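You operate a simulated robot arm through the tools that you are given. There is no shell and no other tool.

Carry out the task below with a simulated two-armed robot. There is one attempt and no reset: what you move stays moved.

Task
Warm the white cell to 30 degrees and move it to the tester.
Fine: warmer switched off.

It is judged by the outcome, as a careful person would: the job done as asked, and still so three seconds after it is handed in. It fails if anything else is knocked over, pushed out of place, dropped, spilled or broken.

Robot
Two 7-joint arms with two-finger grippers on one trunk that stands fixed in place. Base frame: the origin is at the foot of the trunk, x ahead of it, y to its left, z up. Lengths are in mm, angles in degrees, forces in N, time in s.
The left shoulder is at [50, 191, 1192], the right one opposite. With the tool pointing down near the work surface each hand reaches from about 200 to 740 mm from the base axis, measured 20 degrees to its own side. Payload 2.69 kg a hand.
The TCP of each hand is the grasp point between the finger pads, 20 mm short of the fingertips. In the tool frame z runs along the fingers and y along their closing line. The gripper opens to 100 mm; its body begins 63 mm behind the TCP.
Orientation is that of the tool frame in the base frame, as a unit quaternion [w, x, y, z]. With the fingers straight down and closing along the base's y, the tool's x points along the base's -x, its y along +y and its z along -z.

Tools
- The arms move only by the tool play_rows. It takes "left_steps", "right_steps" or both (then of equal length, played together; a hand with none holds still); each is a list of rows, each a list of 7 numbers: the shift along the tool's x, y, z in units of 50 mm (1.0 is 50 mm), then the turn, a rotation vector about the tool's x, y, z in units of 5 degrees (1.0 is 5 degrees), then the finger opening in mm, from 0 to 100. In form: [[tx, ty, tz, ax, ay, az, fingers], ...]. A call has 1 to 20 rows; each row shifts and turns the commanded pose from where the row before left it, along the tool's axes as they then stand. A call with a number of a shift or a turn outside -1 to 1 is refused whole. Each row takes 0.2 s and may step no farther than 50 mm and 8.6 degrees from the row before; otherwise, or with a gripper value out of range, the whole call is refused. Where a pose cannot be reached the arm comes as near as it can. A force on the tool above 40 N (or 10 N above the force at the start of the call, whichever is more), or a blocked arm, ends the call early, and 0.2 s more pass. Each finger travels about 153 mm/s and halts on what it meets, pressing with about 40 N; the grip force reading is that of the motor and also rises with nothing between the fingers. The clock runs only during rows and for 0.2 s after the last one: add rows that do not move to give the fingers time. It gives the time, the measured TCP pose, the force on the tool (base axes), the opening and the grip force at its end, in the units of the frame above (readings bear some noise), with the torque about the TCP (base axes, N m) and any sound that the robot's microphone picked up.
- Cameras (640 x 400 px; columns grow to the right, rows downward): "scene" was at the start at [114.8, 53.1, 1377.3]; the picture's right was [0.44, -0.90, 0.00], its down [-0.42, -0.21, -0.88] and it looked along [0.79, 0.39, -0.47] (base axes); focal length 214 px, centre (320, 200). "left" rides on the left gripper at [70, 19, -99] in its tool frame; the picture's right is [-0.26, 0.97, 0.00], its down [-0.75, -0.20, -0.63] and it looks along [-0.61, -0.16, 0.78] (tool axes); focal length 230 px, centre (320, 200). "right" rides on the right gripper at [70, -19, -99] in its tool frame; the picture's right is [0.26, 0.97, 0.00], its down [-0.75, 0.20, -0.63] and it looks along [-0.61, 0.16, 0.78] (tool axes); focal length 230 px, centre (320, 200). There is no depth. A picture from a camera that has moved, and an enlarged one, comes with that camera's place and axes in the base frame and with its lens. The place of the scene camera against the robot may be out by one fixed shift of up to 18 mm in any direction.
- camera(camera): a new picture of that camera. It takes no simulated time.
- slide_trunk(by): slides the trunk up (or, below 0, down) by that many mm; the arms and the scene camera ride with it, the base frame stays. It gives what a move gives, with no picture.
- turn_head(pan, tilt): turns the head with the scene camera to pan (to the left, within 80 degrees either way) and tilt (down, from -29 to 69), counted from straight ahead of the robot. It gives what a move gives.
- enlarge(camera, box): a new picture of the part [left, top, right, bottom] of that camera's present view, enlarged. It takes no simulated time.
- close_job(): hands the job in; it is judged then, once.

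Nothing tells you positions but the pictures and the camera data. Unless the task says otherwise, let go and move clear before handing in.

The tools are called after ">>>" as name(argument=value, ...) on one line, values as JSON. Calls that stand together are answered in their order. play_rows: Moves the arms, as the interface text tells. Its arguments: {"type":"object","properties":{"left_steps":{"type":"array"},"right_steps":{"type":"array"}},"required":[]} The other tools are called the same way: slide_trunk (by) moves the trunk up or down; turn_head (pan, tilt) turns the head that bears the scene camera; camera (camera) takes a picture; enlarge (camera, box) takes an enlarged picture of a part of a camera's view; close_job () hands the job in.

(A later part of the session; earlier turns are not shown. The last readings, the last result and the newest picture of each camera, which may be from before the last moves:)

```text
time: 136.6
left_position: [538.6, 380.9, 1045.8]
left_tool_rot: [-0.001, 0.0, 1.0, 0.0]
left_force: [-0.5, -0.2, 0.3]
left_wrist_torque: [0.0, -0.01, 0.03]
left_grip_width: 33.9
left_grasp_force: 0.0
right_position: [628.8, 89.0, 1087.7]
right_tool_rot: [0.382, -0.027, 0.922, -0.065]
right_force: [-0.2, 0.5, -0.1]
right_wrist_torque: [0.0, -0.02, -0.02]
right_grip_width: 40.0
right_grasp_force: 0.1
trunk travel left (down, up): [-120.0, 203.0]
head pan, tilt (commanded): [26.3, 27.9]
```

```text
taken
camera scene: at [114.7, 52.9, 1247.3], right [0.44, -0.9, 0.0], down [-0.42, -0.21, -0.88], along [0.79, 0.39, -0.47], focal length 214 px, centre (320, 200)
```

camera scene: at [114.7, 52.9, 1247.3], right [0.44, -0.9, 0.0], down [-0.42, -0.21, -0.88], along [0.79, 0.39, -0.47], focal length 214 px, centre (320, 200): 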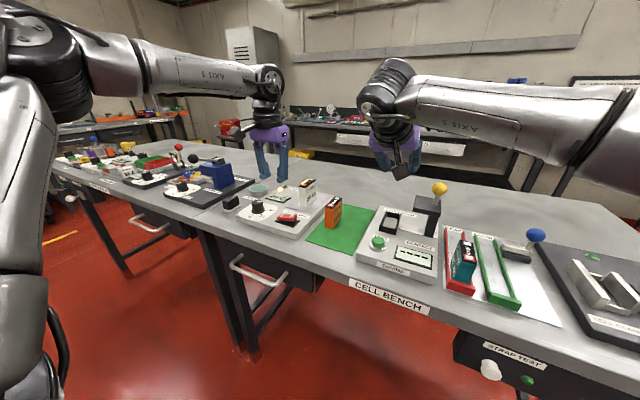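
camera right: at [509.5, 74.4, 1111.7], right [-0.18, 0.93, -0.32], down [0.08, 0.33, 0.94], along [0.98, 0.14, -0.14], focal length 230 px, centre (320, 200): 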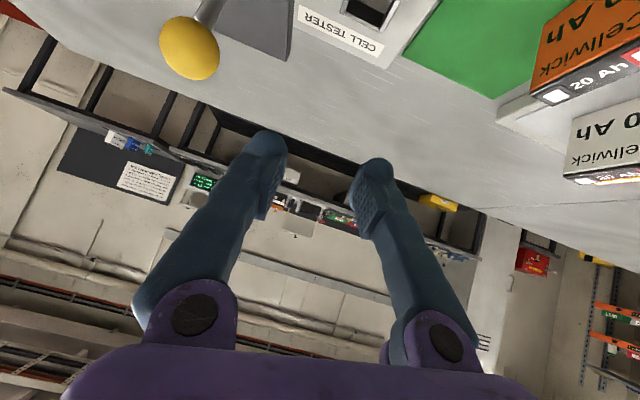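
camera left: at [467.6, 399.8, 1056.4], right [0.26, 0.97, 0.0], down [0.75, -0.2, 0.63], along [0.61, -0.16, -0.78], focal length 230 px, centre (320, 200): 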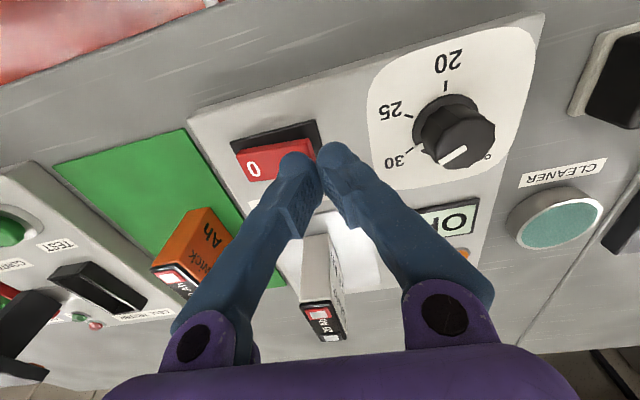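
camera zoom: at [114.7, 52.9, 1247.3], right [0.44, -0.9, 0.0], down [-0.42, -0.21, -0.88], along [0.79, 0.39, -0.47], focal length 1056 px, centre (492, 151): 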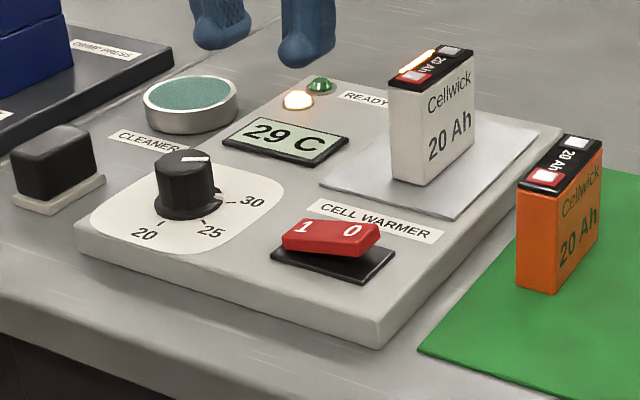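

29 °C and the right hand reaches above the slot. I'll now pre-position both: left hand pitched above the cell on the pad, right hand back a bit to measure the slot.

>>> play_rows(left_steps=[[0, 0, 0, 0, -1, 0, 34], [0, 0, 0, 0, -1, 0, 34], [0, 0, 0, 0, -1, 0, 34], [0, 0, 0, 0, -1, 0, 34], [0, 0, 0, 0, -1, 0, 34], [0, 0, 0, 0, -1, 0, 34], [0, 0, 0, 0, -1, 0, 34], [0, 0, 0, 0, -1, 0, 34], [0, 0, 0, 0, -1, 0, 34], [0, 0, 0, 0, 0, 0, 34]], right_steps=[[0.75, -0.1, -0.465, 0, 0, 0, 40], [0.75, -0.1, -0.465, 0, 0, 0, 40], [0.75, -0.1, -0.465, 0, 0, 0, 40], [0, 0, 0, 0, 0, 0, 40], [0, 0, 0, 0, 0, 0, 40], [0, 0, 0, 0, 0, 0, 40], [0, 0, 0, 0, 0, 0, 40], [0, 0, 0, 0, 0, 0, 40], [0, 0, 0, 0, 0, 0, 40], [0, 0, 0, 0, 0, 0, 40]])

>>> camera(camera="right")

>>> enlarge(camera="right", box=[220, 0, 420, 160])

>>> enlarge(camera="scene", box=[220, 170, 350, 250])

```text
time: 138.8
left_position: [538.7, 380.7, 1044.5]
left_tool_rot: [0.384, 0.0, 0.923, 0.0]
left_force: [0.5, -0.7, -0.6]
left_wrist_torque: [-0.01, -0.02, 0.02]
left_grip_width: 34.2
left_grasp_force: 0.0
right_position: [500.0, 71.1, 1060.8]
right_tool_rot: [0.381, -0.027, 0.922, -0.064]
right_force: [-0.6, 0.3, -0.1]
right_wrist_torque: [0.02, 0.02, -0.02]
right_grip_width: 40.3
right_grasp_force: 0.1
trunk travel left (down, up): [-120.0, 203.0]
head pan, tilt (commanded): [26.3, 27.9]
```

```text
taken
camera right: at [381.1, 57.3, 1084.7], right [-0.18, 0.93, -0.32], down [0.09, 0.33, 0.94], along [0.98, 0.14, -0.14], focal length 230 px, centre (320, 200)
```

right: 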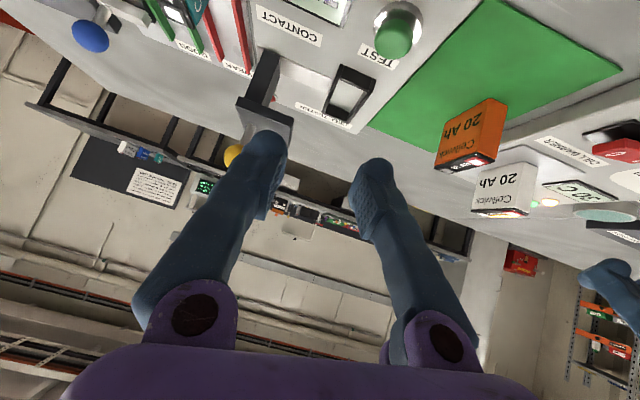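

```text
2.50 times, centred on (320, 80) of right
camera zoom: at [381.1, 57.3, 1084.7], right [-0.18, 0.93, -0.32], down [0.09, 0.33, 0.94], along [0.98, 0.14, -0.14], focal length 575 px, centre (320, 500)
```

zoom: 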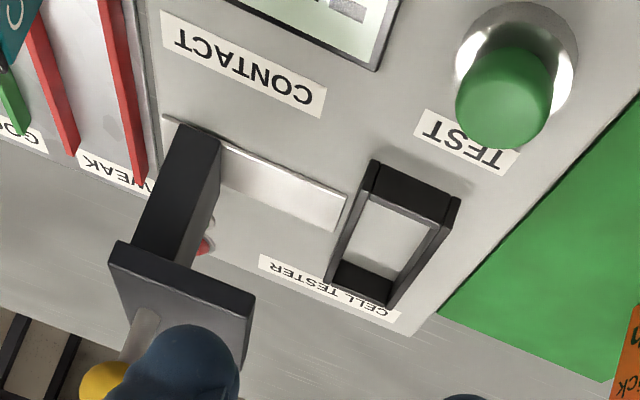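

```text
4.92 times, centred on (285, 210) of scene
camera zoom: at [114.8, 53.1, 1247.2], right [0.44, -0.9, 0.0], down [-0.42, -0.21, -0.88], along [0.79, 0.39, -0.47], focal length 1056 px, centre (492, 151)
```

zoom: 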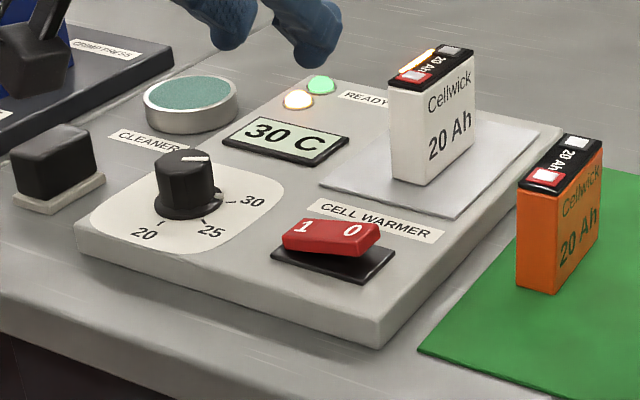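

READY is lit and the display shows 30 °C. Before lifting the cell I want an accurate slot measurement, so I'll make the right hand vertical for a better look down at it while the warmer holds 30 °C.

>>> play_rows(right_steps=[[0, 0, 0, -0.566, 0, 0.566, 40], [0, 0, 0, -0.566, 0, 0.566, 40], [0, 0, 0, 0, 1, 0, 40], [0, 0, 0, 0, 1, 0, 40], [0, 0, 0, 0, 1, 0, 40], [0, 0, 0, 0, 1, 0, 40], [0, 0, 0, 0, 1, 0, 40], [0, 0, 0, 0, 1, 0, 40], [0, 0, 0, 0, 1, 0, 40], [0, 0, 0, 0, 1, 0, 40], [0, 0, 0, 0, 1, 0, 40], [-0.8, 0.3, 0, 0, 0, 0, 40], [0, 0, 0, 0, 0, 0, 40]])

>>> camera(camera="right")

>>> enlarge(camera="right", box=[250, 90, 390, 200])

```text
time: 141.6
left_position: [539.5, 381.0, 1045.3]
left_tool_rot: [0.382, 0.001, 0.924, 0.0]
left_force: [-0.1, 0.3, -0.2]
left_wrist_torque: [-0.01, 0.0, 0.03]
left_grip_width: 34.0
left_grasp_force: 0.1
right_position: [541.7, 83.3, 1061.7]
right_tool_rot: [0.0, -0.001, 1.0, 0.0]
right_force: [0.8, 0.1, 0.6]
right_wrist_torque: [0.03, 0.0, -0.01]
right_grip_width: 40.0
right_grasp_force: 0.1
trunk travel left (down, up): [-120.0, 203.0]
head pan, tilt (commanded): [26.3, 27.9]
```

```text
taken
camera right: at [472.2, 65.8, 1161.2], right [-0.26, 0.97, 0.0], down [0.75, 0.2, 0.63], along [0.61, 0.16, -0.78], focal length 230 px, centre (320, 200)
```

right: 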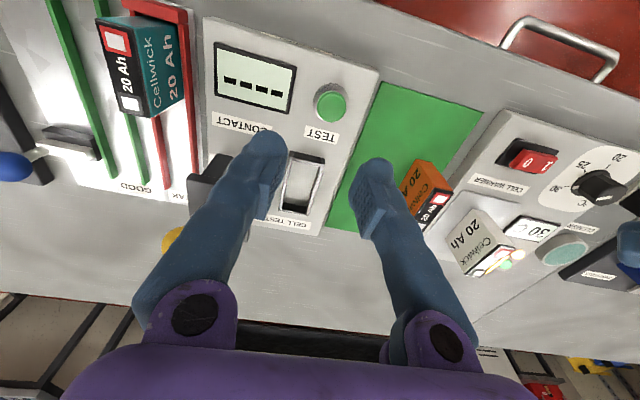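

```text
3.64 times, centred on (320, 145) of right
camera zoom: at [472.2, 65.8, 1161.2], right [-0.26, 0.97, 0.0], down [0.75, 0.2, 0.63], along [0.61, 0.16, -0.78], focal length 837 px, centre (320, 400)
```

zoom: 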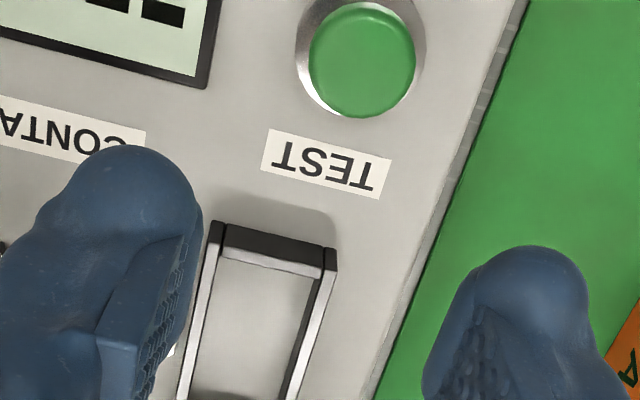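

>>> enlarge(camera="right", box=[250, 145, 350, 225])

>>> play_rows(right_steps=[[0, 0.5, 0, 0, 0, 0, 60], [0, 0, -0.6, 0, 0, 0, 60], [0, 0, 0, 0, 0, 0, 60]])

>>> enlarge(camera="right", box=[220, 120, 340, 220])

>>> enlarge(camera="scene", box=[220, 170, 350, 250])

```text
5.00 times, centred on (300, 185) of right
camera zoom: at [472.2, 65.8, 1161.2], right [-0.26, 0.97, 0.0], down [0.75, 0.2, 0.63], along [0.61, 0.16, -0.78], focal length 1150 px, centre (420, 275)
```

zoom: 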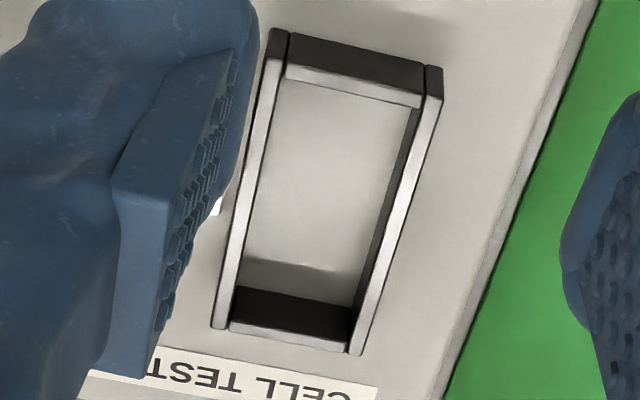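

```text
time: 142.4
left_position: [539.9, 381.3, 1044.8]
left_tool_rot: [0.383, 0.0, 0.924, 0.001]
left_force: [0.2, -0.3, -0.1]
left_wrist_torque: [0.01, 0.0, 0.03]
left_grip_width: 34.2
left_grasp_force: 0.1
right_position: [537.0, 101.8, 1080.0]
right_tool_rot: [0.0, 0.0, 1.0, 0.0]
right_force: [-0.2, -0.1, 0.2]
right_wrist_torque: [0.01, -0.04, -0.03]
right_grip_width: 60.4
right_grasp_force: 0.2
right hand out of reach, approached as far as the arm can: row 2
trunk travel left (down, up): [-120.0, 203.0]
head pan, tilt (commanded): [26.3, 27.9]
```

```text
4.00 times, centred on (280, 170) of right
camera zoom: at [467.3, 84.4, 1178.4], right [-0.26, 0.97, 0.0], down [0.75, 0.2, 0.63], along [0.61, 0.16, -0.78], focal length 920 px, centre (480, 320)
```

zoom: 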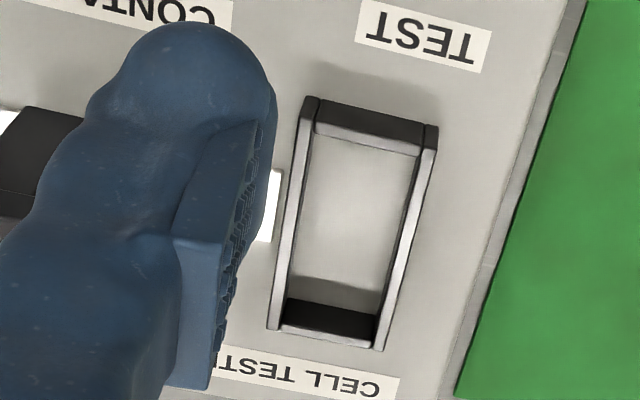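

```text
4.92 times, centred on (285, 210) of scene
camera zoom: at [114.7, 53.1, 1247.2], right [0.44, -0.9, 0.0], down [-0.42, -0.21, -0.88], along [0.79, 0.39, -0.47], focal length 1056 px, centre (492, 151)
```

zoom: 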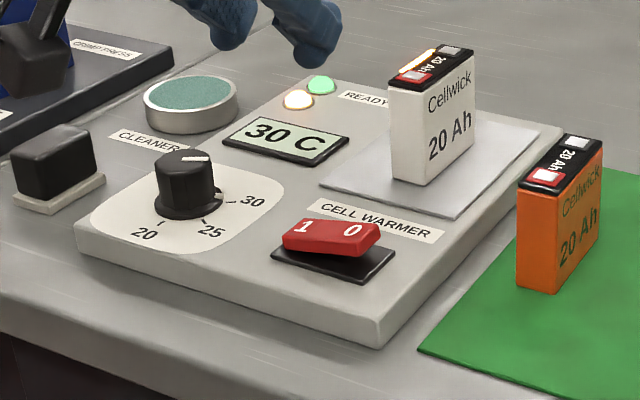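

The warmer holds 30 °C with READY lit. From the views, the slot opening is about x 611–691, y 69–102 (centre ≈ (651, 85.5)), rim z≈920 and floor ≈903. Now I'll set the right hand to a waiting pose (pitched and leaned) and bring the left hand down around the cell on the pad.

>>> play_rows(right_steps=[[0.535, -0.71, -0.1, 0, 0, 0, 40], [0.535, -0.71, -0.1, 0, 0, 0, 40], [0.535, -0.71, -0.1, 0, 0, 0, 40], [0.535, -0.71, -0.1, 0, 0, 0, 40], [0, 0, 0, 0, -1, 0, 40], [0, 0, 0, 0, -1, 0, 40], [0, 0, 0, 0, -1, 0, 40], [0, 0, 0, 0, -1, 0, 40], [0, 0, 0, 0, -1, 0, 40], [0, 0, 0, 0, -1, 0, 40], [0, 0, 0, 0, -1, 0, 40], [0, 0, 0, 0, -1, 0, 40], [0, 0, 0, 0, -1, 0, 40], [0, 0, 0, 0.566, 0, -0.566, 40], [0, 0, 0, 0.566, 0, -0.566, 40], [0, 0, 0, 0, 0, 0, 40]], left_steps=[[0, 0, 0, 0, 0, 0, 34], [0, 0, 0, 0, 0, 0, 34], [0, 0, 0, 0, 0, 0, 34], [0, 0, 0, 0, 0, 0, 34], [0, 0, 0, 0, 0, 0, 34], [0, 0, 0, 0, 0, 0, 34], [0, 0, 0, 0, 0, 0, 34], [0, 0, 0, 0, 0, 0, 34], [0, 0, 0, 0, 0, 0, 34], [0, 0, 0, 0, 0, 0, 34], [0, 0, 0, 0, 0, 0, 34], [0, 0, 0, 0, 0, 0, 34], [-0.356, -0.19, 0.686, 0, 0, 0, 34], [-0.356, -0.19, 0.686, 0, 0, 0, 34], [-0.356, -0.19, 0.686, 0, 0, 0, 34], [0, 0, 0, 0, 0, 0, 34]])

>>> enlarge(camera="left", box=[230, 60, 430, 220])

>>> camera(camera="scene")

```text
time: 145.8
left_position: [650.2, 352.0, 1008.1]
left_tool_rot: [0.383, 0.0, 0.924, 0.0]
left_force: [-0.7, 0.7, 0.2]
left_wrist_torque: [0.01, -0.02, 0.0]
left_grip_width: 34.1
left_grasp_force: 0.1
right_position: [429.4, -38.3, 1099.9]
right_tool_rot: [0.382, -0.026, 0.922, -0.065]
right_force: [-0.3, 0.5, 0.2]
right_wrist_torque: [0.0, -0.01, -0.01]
right_grip_width: 40.1
right_grasp_force: 0.0
trunk travel left (down, up): [-120.0, 203.0]
head pan, tilt (commanded): [26.3, 27.9]
```

```text
2.50 times, centred on (330, 140) of left
camera zoom: at [529.0, 371.5, 1028.6], right [0.18, 0.97, 0.18], down [0.08, -0.2, 0.98], along [0.98, -0.16, -0.12], focal length 575 px, centre (295, 350)
```

zoom: 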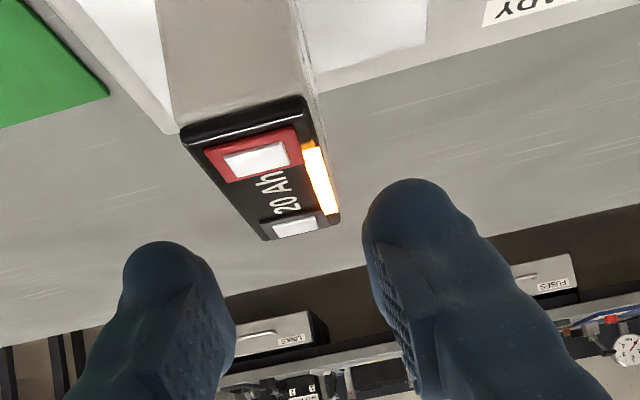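

```text
taken
camera scene: at [114.6, 53.0, 1247.3], right [0.44, -0.9, 0.0], down [-0.42, -0.21, -0.88], along [0.79, 0.39, -0.47], focal length 214 px, centre (320, 200)
```

scene: 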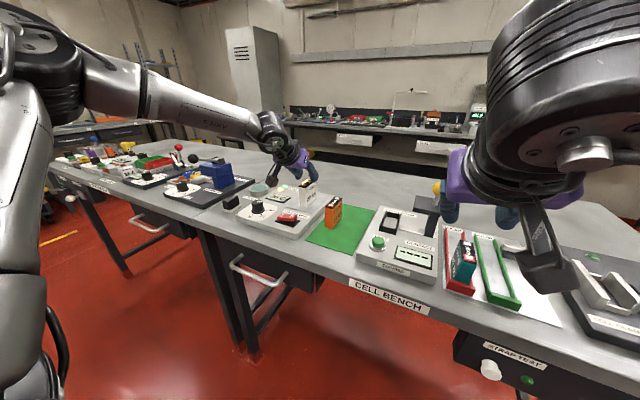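

The cell sits about 3 mm left of my grasp centre, so I'll shift by that and descend, then grip.

>>> play_rows(left_steps=[[0, 0.06, 0, 0, 0, 0, 34], [0.2, 0, 0.2, 0, 0, 0, 34], [0.2, 0, 0.2, 0, 0, 0, 34], [0.19, 0, 0.19, 0, 0, 0, 34], [0, 0, 0, 0, 0, 0, 34]])

>>> enlarge(camera="left", box=[230, 60, 430, 220])

```text
time: 147.0
left_position: [650.1, 357.1, 967.8]
left_tool_rot: [0.383, -0.001, 0.924, 0.001]
left_force: [-0.3, -1.1, -0.1]
left_wrist_torque: [-0.04, 0.0, -0.01]
left_grip_width: 34.6
left_grasp_force: 0.7
right_position: [429.0, -38.3, 1100.5]
right_tool_rot: [0.381, -0.027, 0.922, -0.064]
right_force: [-0.2, 0.3, -0.8]
right_wrist_torque: [0.02, -0.02, -0.01]
right_grip_width: 40.0
right_grasp_force: 0.0
trunk travel left (down, up): [-120.0, 203.0]
head pan, tilt (commanded): [26.3, 27.9]
```

```text
2.50 times, centred on (330, 140) of left
camera zoom: at [527.9, 376.6, 987.7], right [0.18, 0.97, 0.18], down [0.09, -0.2, 0.98], along [0.98, -0.16, -0.12], focal length 575 px, centre (295, 350)
```

zoom: 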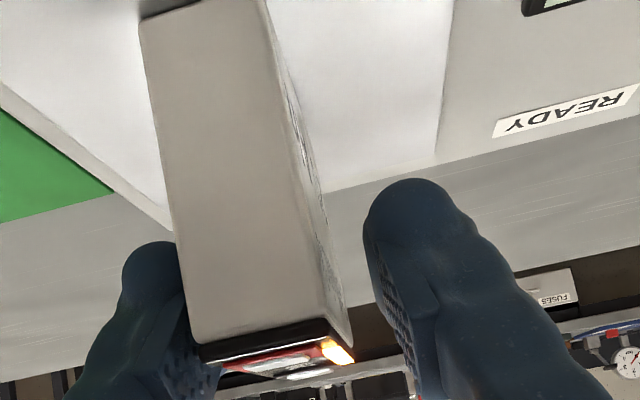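

Slightly over-shifted; nudging back 2 mm and closing.

>>> play_rows(left_steps=[[0, -0.045, 0, 0, 0, 0, 34], [0, 0, 0, 0, 0, 0, 28], [0, 0, 0, 0, 0, 0, 22], [0, 0, 0, 0, 0, 0, 15], [0, 0, 0, 0, 0, 0, 15]])

>>> enlarge(camera="left", box=[230, 60, 430, 220])

>>> enlarge(camera="scene", box=[220, 150, 350, 250])

```text
time: 148.2
left_position: [650.4, 355.1, 967.9]
left_tool_rot: [0.382, -0.001, 0.924, 0.0]
left_force: [1.0, -1.3, -0.8]
left_wrist_torque: [-0.04, -0.08, -0.02]
left_grip_width: 24.8
left_grasp_force: 39.1
right_position: [428.2, -37.6, 1100.8]
right_tool_rot: [0.381, -0.026, 0.922, -0.065]
right_force: [-0.4, 0.4, 0.0]
right_wrist_torque: [0.02, 0.03, -0.02]
right_grip_width: 39.9
right_grasp_force: 0.2
trunk travel left (down, up): [-120.0, 203.0]
head pan, tilt (commanded): [26.3, 27.9]
```

```text
2.50 times, centred on (330, 140) of left
camera zoom: at [528.0, 374.5, 987.8], right [0.18, 0.97, 0.18], down [0.09, -0.2, 0.98], along [0.98, -0.16, -0.12], focal length 575 px, centre (295, 350)
```

zoom: 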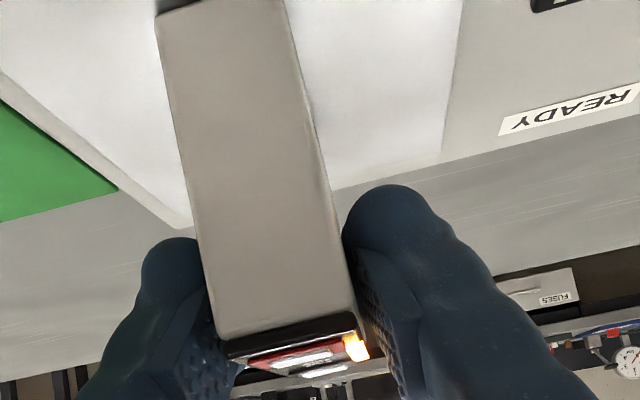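

```text
4.00 times, centred on (285, 200) of scene
camera zoom: at [114.9, 53.1, 1247.2], right [0.44, -0.9, 0.0], down [-0.42, -0.21, -0.88], along [0.79, 0.39, -0.47], focal length 858 px, centre (460, 200)
```

zoom: 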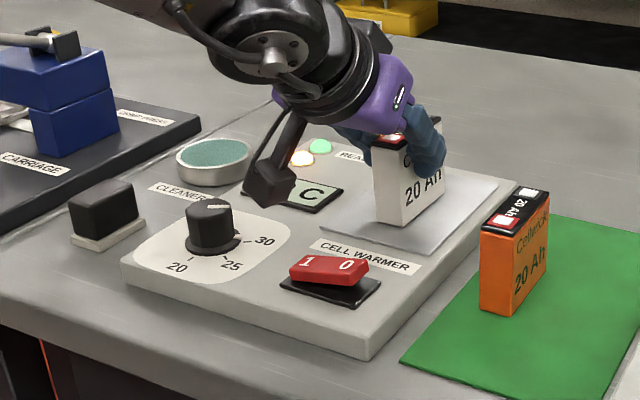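

Gripped securely. Now lift, carry it to the handoff spot in front on the mat, and lower to just above the mat.

>>> play_rows(left_steps=[[-0.3, 0, -0.3, 0, 0, 0, 15], [-0.45, 0, -0.45, 0, 0, 0, 15], [-0.45, 0, -0.45, 0, 0, 0, 15], [-0.45, 0, -0.45, 0, 0, 0, 15], [0.257, -0.732, -0.257, 0, 0, 0, 15], [0.257, -0.732, -0.257, 0, 0, 0, 15], [0.257, -0.732, -0.257, 0, 0, 0, 15], [0.257, -0.732, -0.257, 0, 0, 0, 15], [0.257, -0.732, -0.257, 0, 0, 0, 15], [0.458, 0, 0.458, 0, 0, 0, 15], [0.458, 0, 0.458, 0, 0, 0, 15], [0.458, 0, 0.458, 0, 0, 0, 15], [0.4, 0, 0.4, 0, 0, 0, 15], [0, 0, 0, 0, 0, 0, 15]])

>>> enlarge(camera="scene", box=[300, 150, 440, 270])

```text
time: 151.2
left_position: [558.6, 171.6, 957.9]
left_tool_rot: [0.382, 0.001, 0.924, 0.0]
left_force: [0.3, -1.2, -2.6]
left_wrist_torque: [0.05, 0.03, -0.01]
left_grip_width: 24.5
left_grasp_force: 40.4
right_position: [429.6, -38.2, 1101.0]
right_tool_rot: [0.382, -0.027, 0.922, -0.064]
right_force: [-0.3, -0.4, -0.5]
right_wrist_torque: [-0.01, 0.02, 0.02]
right_grip_width: 40.0
right_grasp_force: 0.1
trunk travel left (down, up): [-120.0, 203.0]
head pan, tilt (commanded): [26.3, 27.9]
```

```text
3.33 times, centred on (370, 210) of scene
camera zoom: at [114.9, 53.1, 1247.2], right [0.44, -0.9, 0.0], down [-0.42, -0.21, -0.88], along [0.79, 0.39, -0.47], focal length 715 px, centre (153, 167)
```

zoom: 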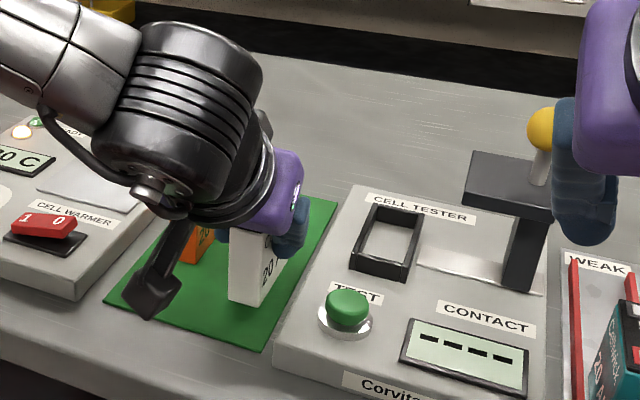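

>>> play_rows(left_steps=[[0.1, 0, 0.1, 0, 0, 0, 15], [0.03, 0, 0.03, 0, 0, 0, 15], [0, 0, 0, 0, 0, 0, 15]])

>>> play_rows(left_steps=[[0.02, 0, 0.02, 0, 0, 0, 15], [0, 0, 0, 0, 0, 0, 15]])

```text
time: 152.0
left_position: [559.7, 171.8, 948.6]
left_tool_rot: [0.383, 0.0, 0.924, 0.0]
left_force: [-0.9, 0.0, -2.8]
left_wrist_torque: [0.01, 0.03, 0.0]
left_grip_width: 24.9
left_grasp_force: 39.9
right_position: [428.3, -37.2, 1099.9]
right_tool_rot: [0.382, -0.028, 0.922, -0.063]
right_force: [0.6, 0.9, 1.0]
right_wrist_torque: [-0.02, -0.02, 0.0]
right_grip_width: 40.0
right_grasp_force: 0.0
trunk travel left (down, up): [-120.0, 203.0]
head pan, tilt (commanded): [26.3, 27.9]
```

```text
time: 152.6
left_position: [558.2, 170.4, 947.2]
left_tool_rot: [0.383, 0.0, 0.924, 0.0]
left_force: [-0.1, 0.3, -2.2]
left_wrist_torque: [-0.02, 0.08, 0.01]
left_grip_width: 24.6
left_grasp_force: 40.0
right_position: [429.6, -38.6, 1100.6]
right_tool_rot: [0.381, -0.026, 0.922, -0.064]
right_force: [-0.7, 0.5, 0.7]
right_wrist_torque: [0.0, -0.04, 0.01]
right_grip_width: 40.2
right_grasp_force: 0.0
trunk travel left (down, up): [-120.0, 203.0]
head pan, tilt (commanded): [26.3, 27.9]
```

>>> play_rows(left_steps=[[0.025, 0, 0.025, 0, 0, 0, 15], [0, 0, 0, 0, 0, 0, 15]])

```text
time: 153.2
left_position: [558.8, 171.1, 946.0]
left_tool_rot: [0.382, 0.0, 0.924, 0.0]
left_force: [0.3, -0.8, -3.2]
left_wrist_torque: [-0.02, 0.05, 0.0]
left_grip_width: 25.1
left_grasp_force: 40.2
right_position: [429.2, -38.6, 1099.7]
right_tool_rot: [0.381, -0.027, 0.922, -0.065]
right_force: [0.9, 0.3, -0.5]
right_wrist_torque: [0.02, -0.04, 0.0]
right_grip_width: 40.1
right_grasp_force: 0.0
trunk travel left (down, up): [-120.0, 203.0]
head pan, tilt (commanded): [26.3, 27.9]
```

>>> play_rows(left_steps=[[0.025, 0, 0.025, 0, 0, 0, 15], [0.025, 0, 0.025, 0, 0, 0, 15]])

```text
time: 153.8
left_position: [558.3, 169.6, 945.3]
left_tool_rot: [0.385, -0.001, 0.923, 0.001]
left_force: [-3.2, 2.0, 12.7]
left_wrist_torque: [0.36, 0.47, -0.04]
left_grip_width: 24.8
left_grasp_force: 40.2
right_position: [428.4, -38.8, 1100.9]
right_tool_rot: [0.383, -0.027, 0.921, -0.064]
right_force: [-0.5, 0.1, 0.8]
right_wrist_torque: [-0.02, -0.03, 0.0]
right_grip_width: 39.7
right_grasp_force: 0.0
trunk travel left (down, up): [-120.0, 203.0]
head pan, tilt (commanded): [26.3, 27.9]
```

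Contact with the mat. Ease off, release, and lift away.

>>> play_rows(left_steps=[[-0.025, 0, -0.025, 0, 0, 0, 15], [0, 0, 0, 0, 0, 0, 25], [0, 0, 0, 0, 0, 0, 30], [0, 0, 0, 0, 0, 0, 36], [-0.15, 0, -0.15, 0, 0, 0, 36], [-0.4, 0, -0.4, 0, 0, 0, 36], [-0.45, 0, -0.45, 0, 0, 0, 36], [-0.45, 0, -0.45, 0, 0, 0, 36]])

>>> enlarge(camera="scene", box=[300, 150, 440, 270])

```text
time: 155.6
left_position: [559.2, 172.1, 1049.6]
left_tool_rot: [0.383, 0.002, 0.924, -0.001]
left_force: [-0.2, 0.2, -0.4]
left_wrist_torque: [0.0, 0.01, 0.02]
left_grip_width: 35.7
left_grasp_force: 0.1
right_position: [429.5, -38.6, 1101.0]
right_tool_rot: [0.383, -0.027, 0.921, -0.063]
right_force: [0.5, -0.3, -0.7]
right_wrist_torque: [0.01, -0.01, 0.03]
right_grip_width: 40.1
right_grasp_force: 0.1
trunk travel left (down, up): [-120.0, 203.0]
head pan, tilt (commanded): [26.3, 27.9]
```

```text
3.33 times, centred on (370, 210) of scene
camera zoom: at [114.5, 53.0, 1247.2], right [0.44, -0.9, 0.0], down [-0.42, -0.21, -0.88], along [0.79, 0.39, -0.47], focal length 715 px, centre (153, 167)
```

zoom: 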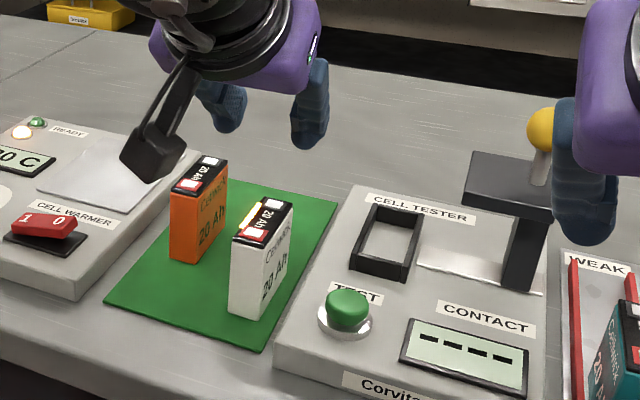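

The cell stands upright at the handoff spot. Left moves away; right moves above the cell.

>>> play_rows(left_steps=[[0.177, 0.9, -0.177, 0, 0, 0, 36], [0.177, 0.9, -0.177, 0, 0, 0, 36], [0.177, 0.9, -0.177, 0, 0, 0, 36], [0.177, 0.9, -0.177, 0, 0, 0, 36], [0, 0, 0, 0, 0, 0, 36], [0, 0, 0, 0, 0, 0, 36], [0, 0, 0, 0, 0, 0, 36], [0, 0, 0, 0, 0, 0, 36], [0, 0, 0, 0, 0, 0, 36]], right_steps=[[0, 0, 0, 0, 0, 0, 40], [0, 0, 0, 0, 0, 0, 40], [-0.146, 0.728, 0.429, 0, 0, 0, 40], [-0.146, 0.728, 0.429, 0, 0, 0, 40], [-0.146, 0.728, 0.429, 0, 0, 0, 40], [-0.146, 0.728, 0.429, 0, 0, 0, 40], [-0.146, 0.728, 0.429, 0, 0, 0, 40], [-0.146, 0.728, 0.429, 0, 0, 0, 40], [0, 0, 0, 0, 0, 0, 38]])

>>> camera(camera="right")

>>> enlarge(camera="right", box=[210, 60, 410, 220])

>>> enlarge(camera="scene", box=[300, 150, 440, 270])

```text
time: 157.6
left_position: [510.3, 349.8, 1049.6]
left_tool_rot: [0.382, 0.0, 0.924, 0.0]
left_force: [-0.7, 0.5, -1.0]
left_wrist_torque: [-0.03, 0.0, 0.03]
left_grip_width: 36.2
left_grasp_force: 0.1
right_position: [550.9, 172.3, 1007.3]
right_tool_rot: [0.382, -0.027, 0.922, -0.064]
right_force: [0.6, -0.2, -0.2]
right_wrist_torque: [-0.03, -0.02, -0.02]
right_grip_width: 37.9
right_grasp_force: 0.0
trunk travel left (down, up): [-120.0, 203.0]
head pan, tilt (commanded): [26.3, 27.9]
```

```text
taken
camera right: at [431.6, 158.0, 1029.2], right [-0.18, 0.93, -0.32], down [0.08, 0.33, 0.94], along [0.98, 0.14, -0.14], focal length 230 px, centre (320, 200)
```

right: 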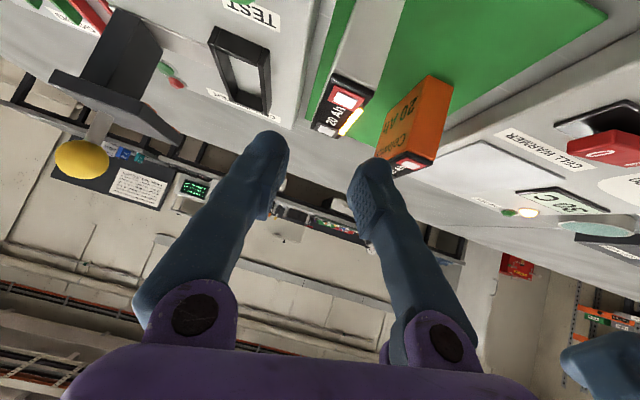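

```text
2.50 times, centred on (310, 140) of right
camera zoom: at [431.6, 158.0, 1029.2], right [-0.18, 0.93, -0.32], down [0.08, 0.33, 0.94], along [0.98, 0.14, -0.14], focal length 575 px, centre (345, 350)
```

zoom: 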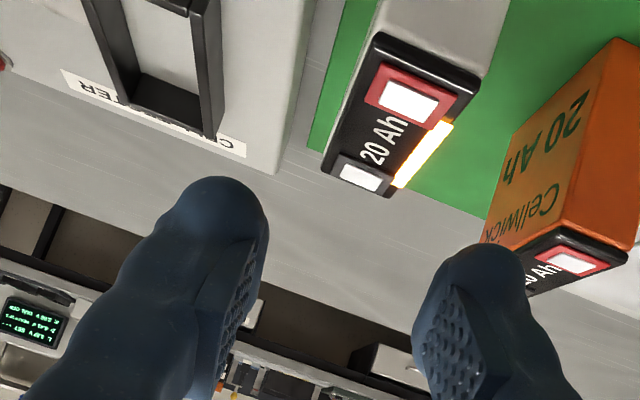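

```text
3.33 times, centred on (370, 210) of scene
camera zoom: at [114.7, 53.0, 1247.3], right [0.44, -0.9, 0.0], down [-0.42, -0.21, -0.88], along [0.79, 0.39, -0.47], focal length 715 px, centre (153, 167)
```

zoom: 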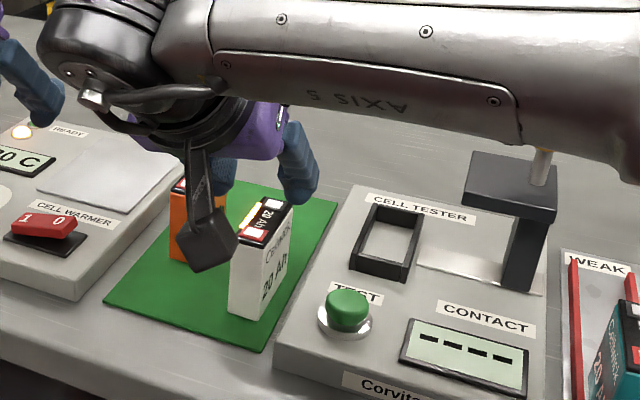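

The right hand is above the cell with clear space; the cell centre is about 4 mm to the right of my grasp centre. I'll correct and descend.

>>> play_rows(right_steps=[[0.002, -0.073, 0.007, 0, 0, 0, 38], [0.273, 0.054, 0.273, 0, 0, 0, 38], [0.273, 0.054, 0.273, 0, 0, 0, 38], [0.273, 0.054, 0.273, 0, 0, 0, 38], [0, 0, 0, 0, 0, 0, 38]])

>>> enlarge(camera="right", box=[210, 60, 410, 220])

```text
time: 158.8
left_position: [510.2, 350.0, 1050.1]
left_tool_rot: [0.383, 0.001, 0.924, -0.001]
left_force: [-0.4, 0.0, -0.1]
left_wrist_torque: [-0.01, 0.0, 0.0]
left_grip_width: 36.0
left_grasp_force: 0.0
right_position: [551.5, 164.8, 951.2]
right_tool_rot: [0.381, -0.026, 0.922, -0.066]
right_force: [0.2, 0.4, -0.3]
right_wrist_torque: [0.01, -0.03, 0.0]
right_grip_width: 38.5
right_grasp_force: 0.8
trunk travel left (down, up): [-120.0, 203.0]
head pan, tilt (commanded): [26.3, 27.9]
```

```text
2.50 times, centred on (310, 140) of right
camera zoom: at [432.7, 150.3, 973.6], right [-0.18, 0.93, -0.32], down [0.09, 0.33, 0.94], along [0.98, 0.14, -0.14], focal length 575 px, centre (345, 350)
```

zoom: 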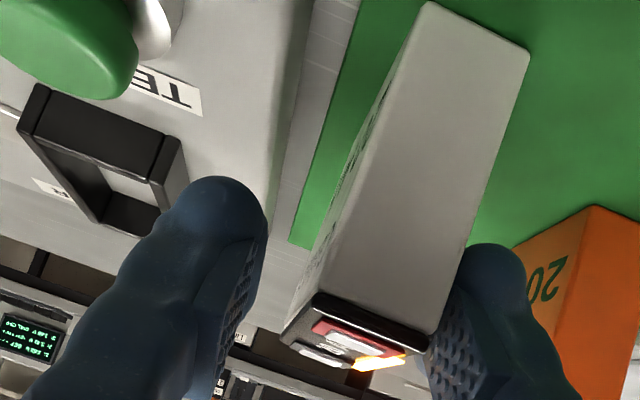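

The left finger is right against the cell; I'll shift 4 mm left to centre, then close.

>>> play_rows(right_steps=[[0, 0.085, 0, 0, 0, 0, 38], [0, 0, 0, 0, 0, 0, 38], [0, 0, 0, 0, 0, 0, 38]])

>>> enlarge(camera="right", box=[210, 60, 410, 220])

```text
time: 159.6
left_position: [509.7, 350.6, 1049.9]
left_tool_rot: [0.383, 0.0, 0.924, 0.0]
left_force: [-0.3, -0.2, -0.2]
left_wrist_torque: [0.04, 0.03, 0.0]
left_grip_width: 36.0
left_grasp_force: 0.1
right_position: [552.0, 167.2, 951.2]
right_tool_rot: [0.381, -0.026, 0.922, -0.065]
right_force: [1.2, 0.4, 0.2]
right_wrist_torque: [0.04, -0.02, 0.0]
right_grip_width: 38.0
right_grasp_force: 0.0
trunk travel left (down, up): [-120.0, 203.0]
head pan, tilt (commanded): [26.3, 27.9]
```

```text
2.50 times, centred on (310, 140) of right
camera zoom: at [432.4, 154.0, 973.9], right [-0.18, 0.93, -0.32], down [0.09, 0.33, 0.94], along [0.98, 0.14, -0.14], focal length 575 px, centre (345, 350)
```

zoom: 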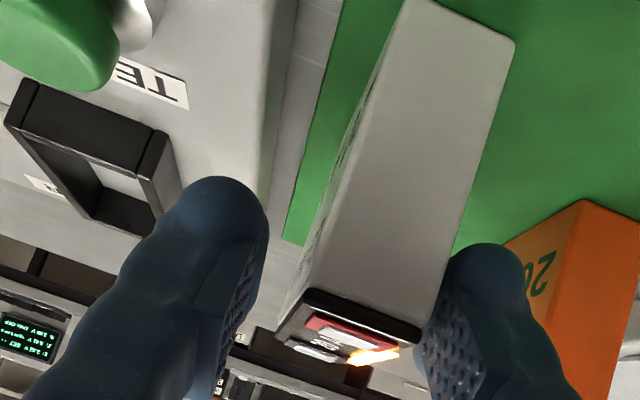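

Close now (the fingers will centre it).

>>> play_rows(right_steps=[[0, 0.02, 0, 0, 0, 0, 32], [0, 0, 0, 0, 0, 0, 27], [0, 0, 0, 0, 0, 0, 20], [0, 0, 0, 0, 0, 0, 15], [0, 0, 0, 0, 0, 0, 15]])

>>> enlarge(camera="right", box=[210, 60, 410, 220])

>>> enlarge(camera="scene", box=[300, 150, 440, 270])

```text
time: 160.8
left_position: [510.1, 349.1, 1050.2]
left_tool_rot: [0.382, 0.0, 0.924, 0.0]
left_force: [-0.2, 0.7, -0.3]
left_wrist_torque: [-0.05, -0.02, 0.03]
left_grip_width: 36.0
left_grasp_force: 0.1
right_position: [551.6, 168.6, 951.7]
right_tool_rot: [0.381, -0.027, 0.922, -0.064]
right_force: [0.9, 0.9, 0.4]
right_wrist_torque: [0.03, -0.13, -0.03]
right_grip_width: 25.2
right_grasp_force: 40.0
trunk travel left (down, up): [-120.0, 203.0]
head pan, tilt (commanded): [26.3, 27.9]
```

```text
2.50 times, centred on (310, 140) of right
camera zoom: at [432.2, 155.1, 974.2], right [-0.18, 0.93, -0.32], down [0.09, 0.33, 0.94], along [0.98, 0.14, -0.14], focal length 575 px, centre (345, 350)
```

zoom: 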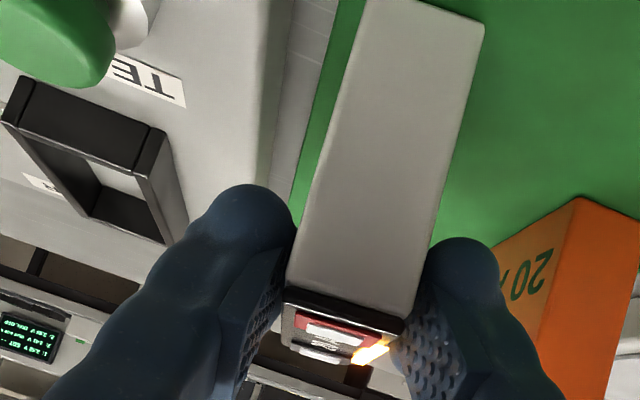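

```text
3.33 times, centred on (370, 210) of scene
camera zoom: at [114.9, 53.1, 1247.2], right [0.44, -0.9, 0.0], down [-0.42, -0.21, -0.88], along [0.79, 0.39, -0.47], focal length 715 px, centre (153, 167)
```

zoom: 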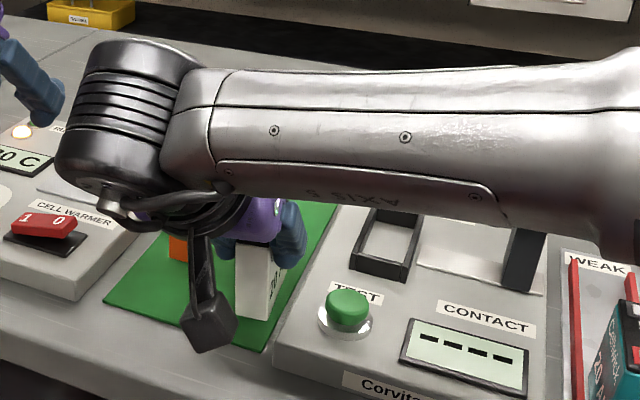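

Gripped at 25.2 mm. Lift 70 mm and check that the cell hangs straight.

>>> play_rows(right_steps=[[-0.2, -0.04, -0.2, 0, 0, 0, 15], [-0.4, -0.081, -0.4, 0, 0, 0, 15], [-0.4, -0.081, -0.4, 0, 0, 0, 15], [0, 0, 0, 0, 0, 0, 15]])

>>> camera(camera="right")

>>> enlarge(camera="scene", box=[300, 150, 440, 270])

```text
time: 161.8
left_position: [510.1, 349.5, 1048.4]
left_tool_rot: [0.383, 0.0, 0.924, 0.0]
left_force: [0.1, -0.4, -0.2]
left_wrist_torque: [0.01, 0.0, -0.02]
left_grip_width: 36.0
left_grasp_force: 0.0
right_position: [551.9, 167.2, 1024.5]
right_tool_rot: [0.382, -0.027, 0.922, -0.064]
right_force: [-1.0, 0.4, -2.3]
right_wrist_torque: [0.03, 0.09, -0.02]
right_grip_width: 25.1
right_grasp_force: 39.5
trunk travel left (down, up): [-120.0, 203.0]
head pan, tilt (commanded): [26.3, 27.9]
```

```text
taken
camera right: at [433.4, 152.6, 1047.6], right [-0.18, 0.93, -0.31], down [0.09, 0.33, 0.94], along [0.98, 0.14, -0.14], focal length 230 px, centre (320, 200)
```

right: 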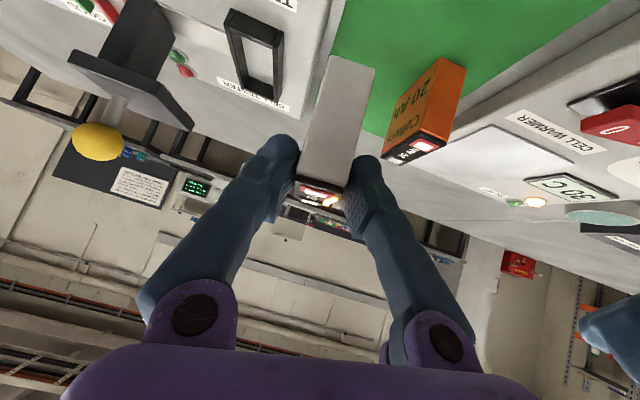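

```text
3.33 times, centred on (370, 210) of scene
camera zoom: at [115.1, 53.2, 1247.1], right [0.44, -0.9, 0.0], down [-0.42, -0.21, -0.88], along [0.79, 0.39, -0.47], focal length 715 px, centre (153, 167)
```

zoom: 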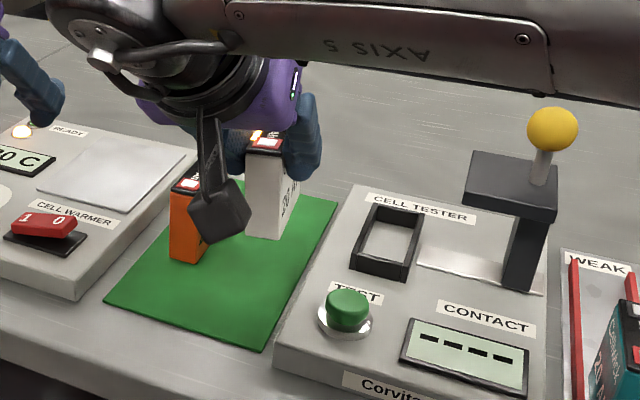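

I'll check the cell's tilt in the grip more closely.

>>> enlarge(camera="scene", box=[340, 175, 380, 225])

>>> enlarge(camera="right", box=[260, 40, 400, 220])

>>> camera(camera="left")

```text
8.00 times, centred on (360, 200) of scene
camera zoom: at [115.1, 53.2, 1247.1], right [0.44, -0.9, 0.0], down [-0.42, -0.21, -0.88], along [0.79, 0.39, -0.47], focal length 1716 px, centre (0, 200)
```

zoom: 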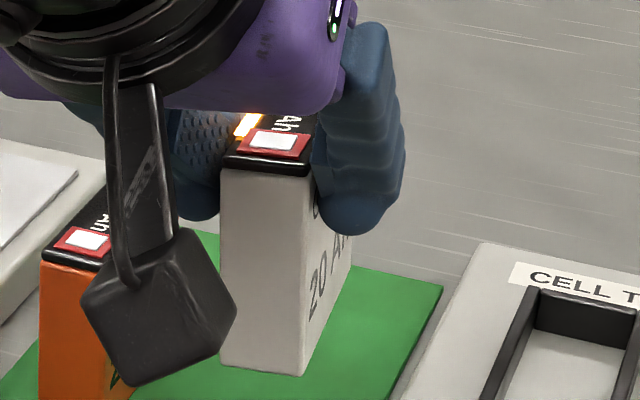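

```text
2.22 times, centred on (330, 130) of right
camera zoom: at [433.4, 152.6, 1047.6], right [-0.18, 0.93, -0.31], down [0.09, 0.33, 0.94], along [0.98, 0.14, -0.14], focal length 511 px, centre (298, 356)
```

zoom: 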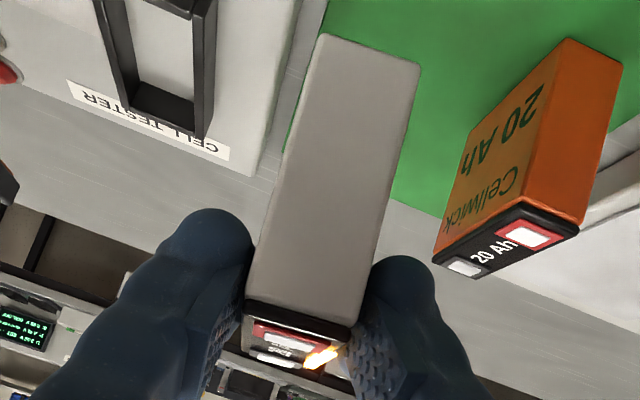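

```text
taken
camera left: at [387.9, 369.9, 1069.7], right [0.18, 0.97, 0.18], down [0.09, -0.2, 0.98], along [0.98, -0.16, -0.12], focal length 230 px, centre (320, 200)
```

left: 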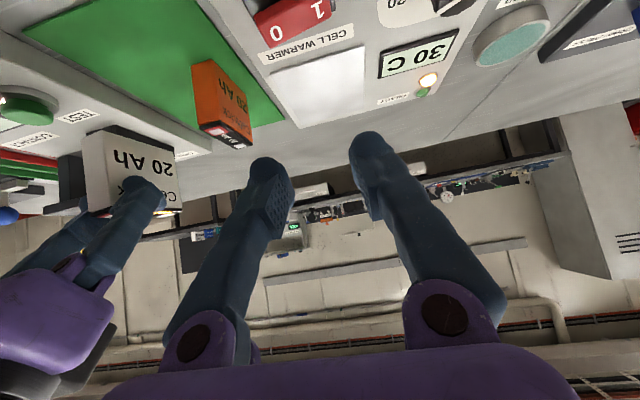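

>>> enlarge(camera="left", box=[60, 50, 260, 220])

```text
2.35 times, centred on (160, 135) of left
camera zoom: at [387.9, 369.9, 1069.7], right [0.18, 0.97, 0.18], down [0.09, -0.2, 0.98], along [0.98, -0.16, -0.12], focal length 541 px, centre (696, 353)
```

zoom: 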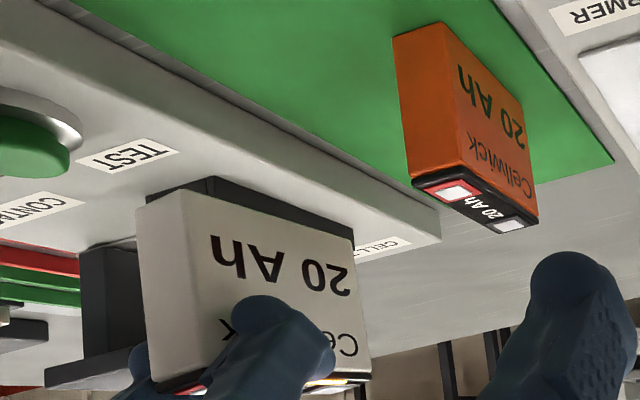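

The cell leans about 5° in the tilted grip, so I'll rotate the hand back by that much to make it upright, raise it, and carry it above the slot. I estimate the cell centre is about 14 mm ahead of the grasp point.

>>> play_rows(right_steps=[[-0.504, -0.102, -0.505, 0, 0, 0, 15], [0, 0, 0, -0.638, 0, 0.636, 15], [-0.375, -0.535, 0.421, 0, 0, 0, 15], [-0.375, -0.535, 0.421, 0, 0, 0, 15], [-0.375, -0.535, 0.421, 0, 0, 0, 15], [0, 0, 0, 0, 0, 0, 15]])

>>> camera(camera="right")

>>> camera(camera="left")

>>> enlarge(camera="scene", box=[350, 150, 450, 250])

```text
time: 163.2
left_position: [509.4, 350.2, 1050.3]
left_tool_rot: [0.382, 0.0, 0.924, 0.0]
left_force: [-0.1, 0.1, 0.0]
left_wrist_torque: [0.0, -0.04, -0.01]
left_grip_width: 35.9
left_grasp_force: 0.1
right_position: [636.4, 87.8, 1058.4]
right_tool_rot: [0.383, -0.011, 0.923, -0.029]
right_force: [-0.3, 0.0, -2.1]
right_wrist_torque: [-0.02, 0.07, -0.03]
right_grip_width: 25.0
right_grasp_force: 40.3
trunk travel left (down, up): [-120.0, 203.0]
head pan, tilt (commanded): [26.3, 27.9]
```

```text
taken
camera right: at [516.7, 72.3, 1079.9], right [-0.18, 0.95, -0.24], down [0.09, 0.26, 0.96], along [0.98, 0.16, -0.13], focal length 230 px, centre (320, 200)
```

right: 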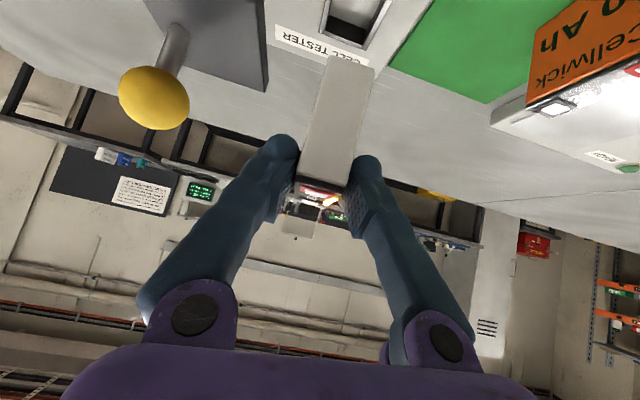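

```text
taken
camera left: at [387.8, 370.0, 1069.8], right [0.18, 0.97, 0.18], down [0.09, -0.2, 0.98], along [0.98, -0.16, -0.12], focal length 230 px, centre (320, 200)
```

left: 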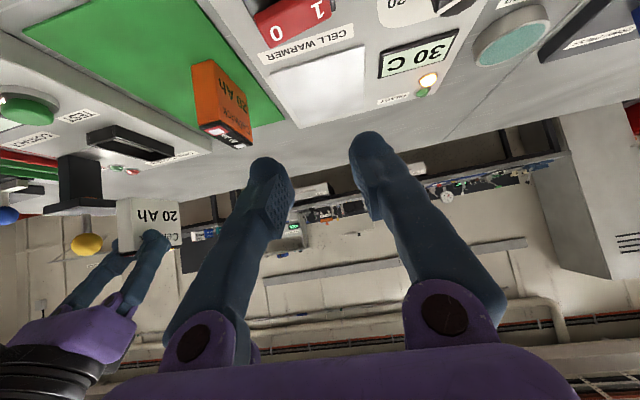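

```text
4.00 times, centred on (400, 200) of scene
camera zoom: at [115.0, 53.3, 1247.2], right [0.44, -0.9, 0.0], down [-0.42, -0.21, -0.88], along [0.79, 0.39, -0.47], focal length 858 px, centre (0, 200)
```

zoom: 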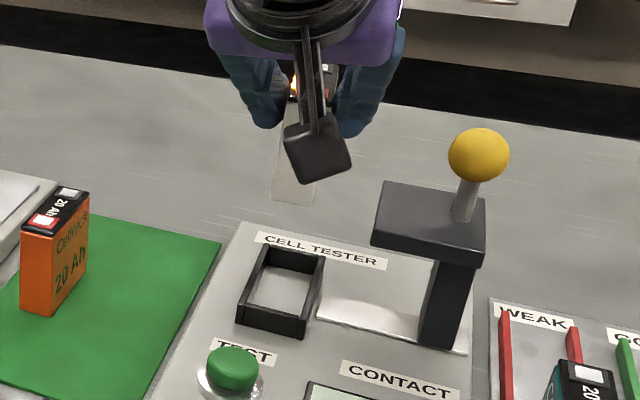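

Now check alignment from the side (left camera) and behind (right camera).

>>> enlarge(camera="left", box=[60, 110, 220, 260])

>>> enlarge(camera="right", box=[250, 0, 430, 220])

```text
2.67 times, centred on (140, 185) of left
camera zoom: at [387.8, 370.0, 1069.8], right [0.18, 0.97, 0.18], down [0.09, -0.2, 0.98], along [0.98, -0.16, -0.12], focal length 614 px, centre (800, 240)
```

zoom: 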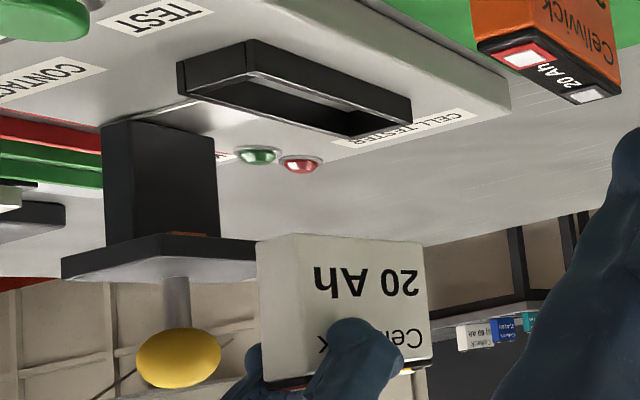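

```text
1.82 times, centred on (340, 110) of right
camera zoom: at [516.7, 72.3, 1079.9], right [-0.18, 0.95, -0.24], down [0.09, 0.26, 0.96], along [0.98, 0.16, -0.13], focal length 418 px, centre (284, 364)
```

zoom: 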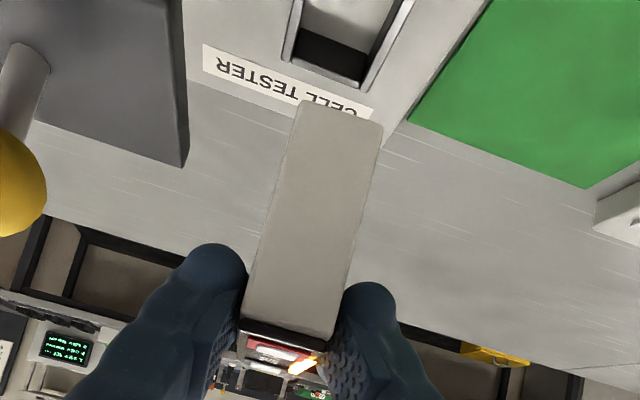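

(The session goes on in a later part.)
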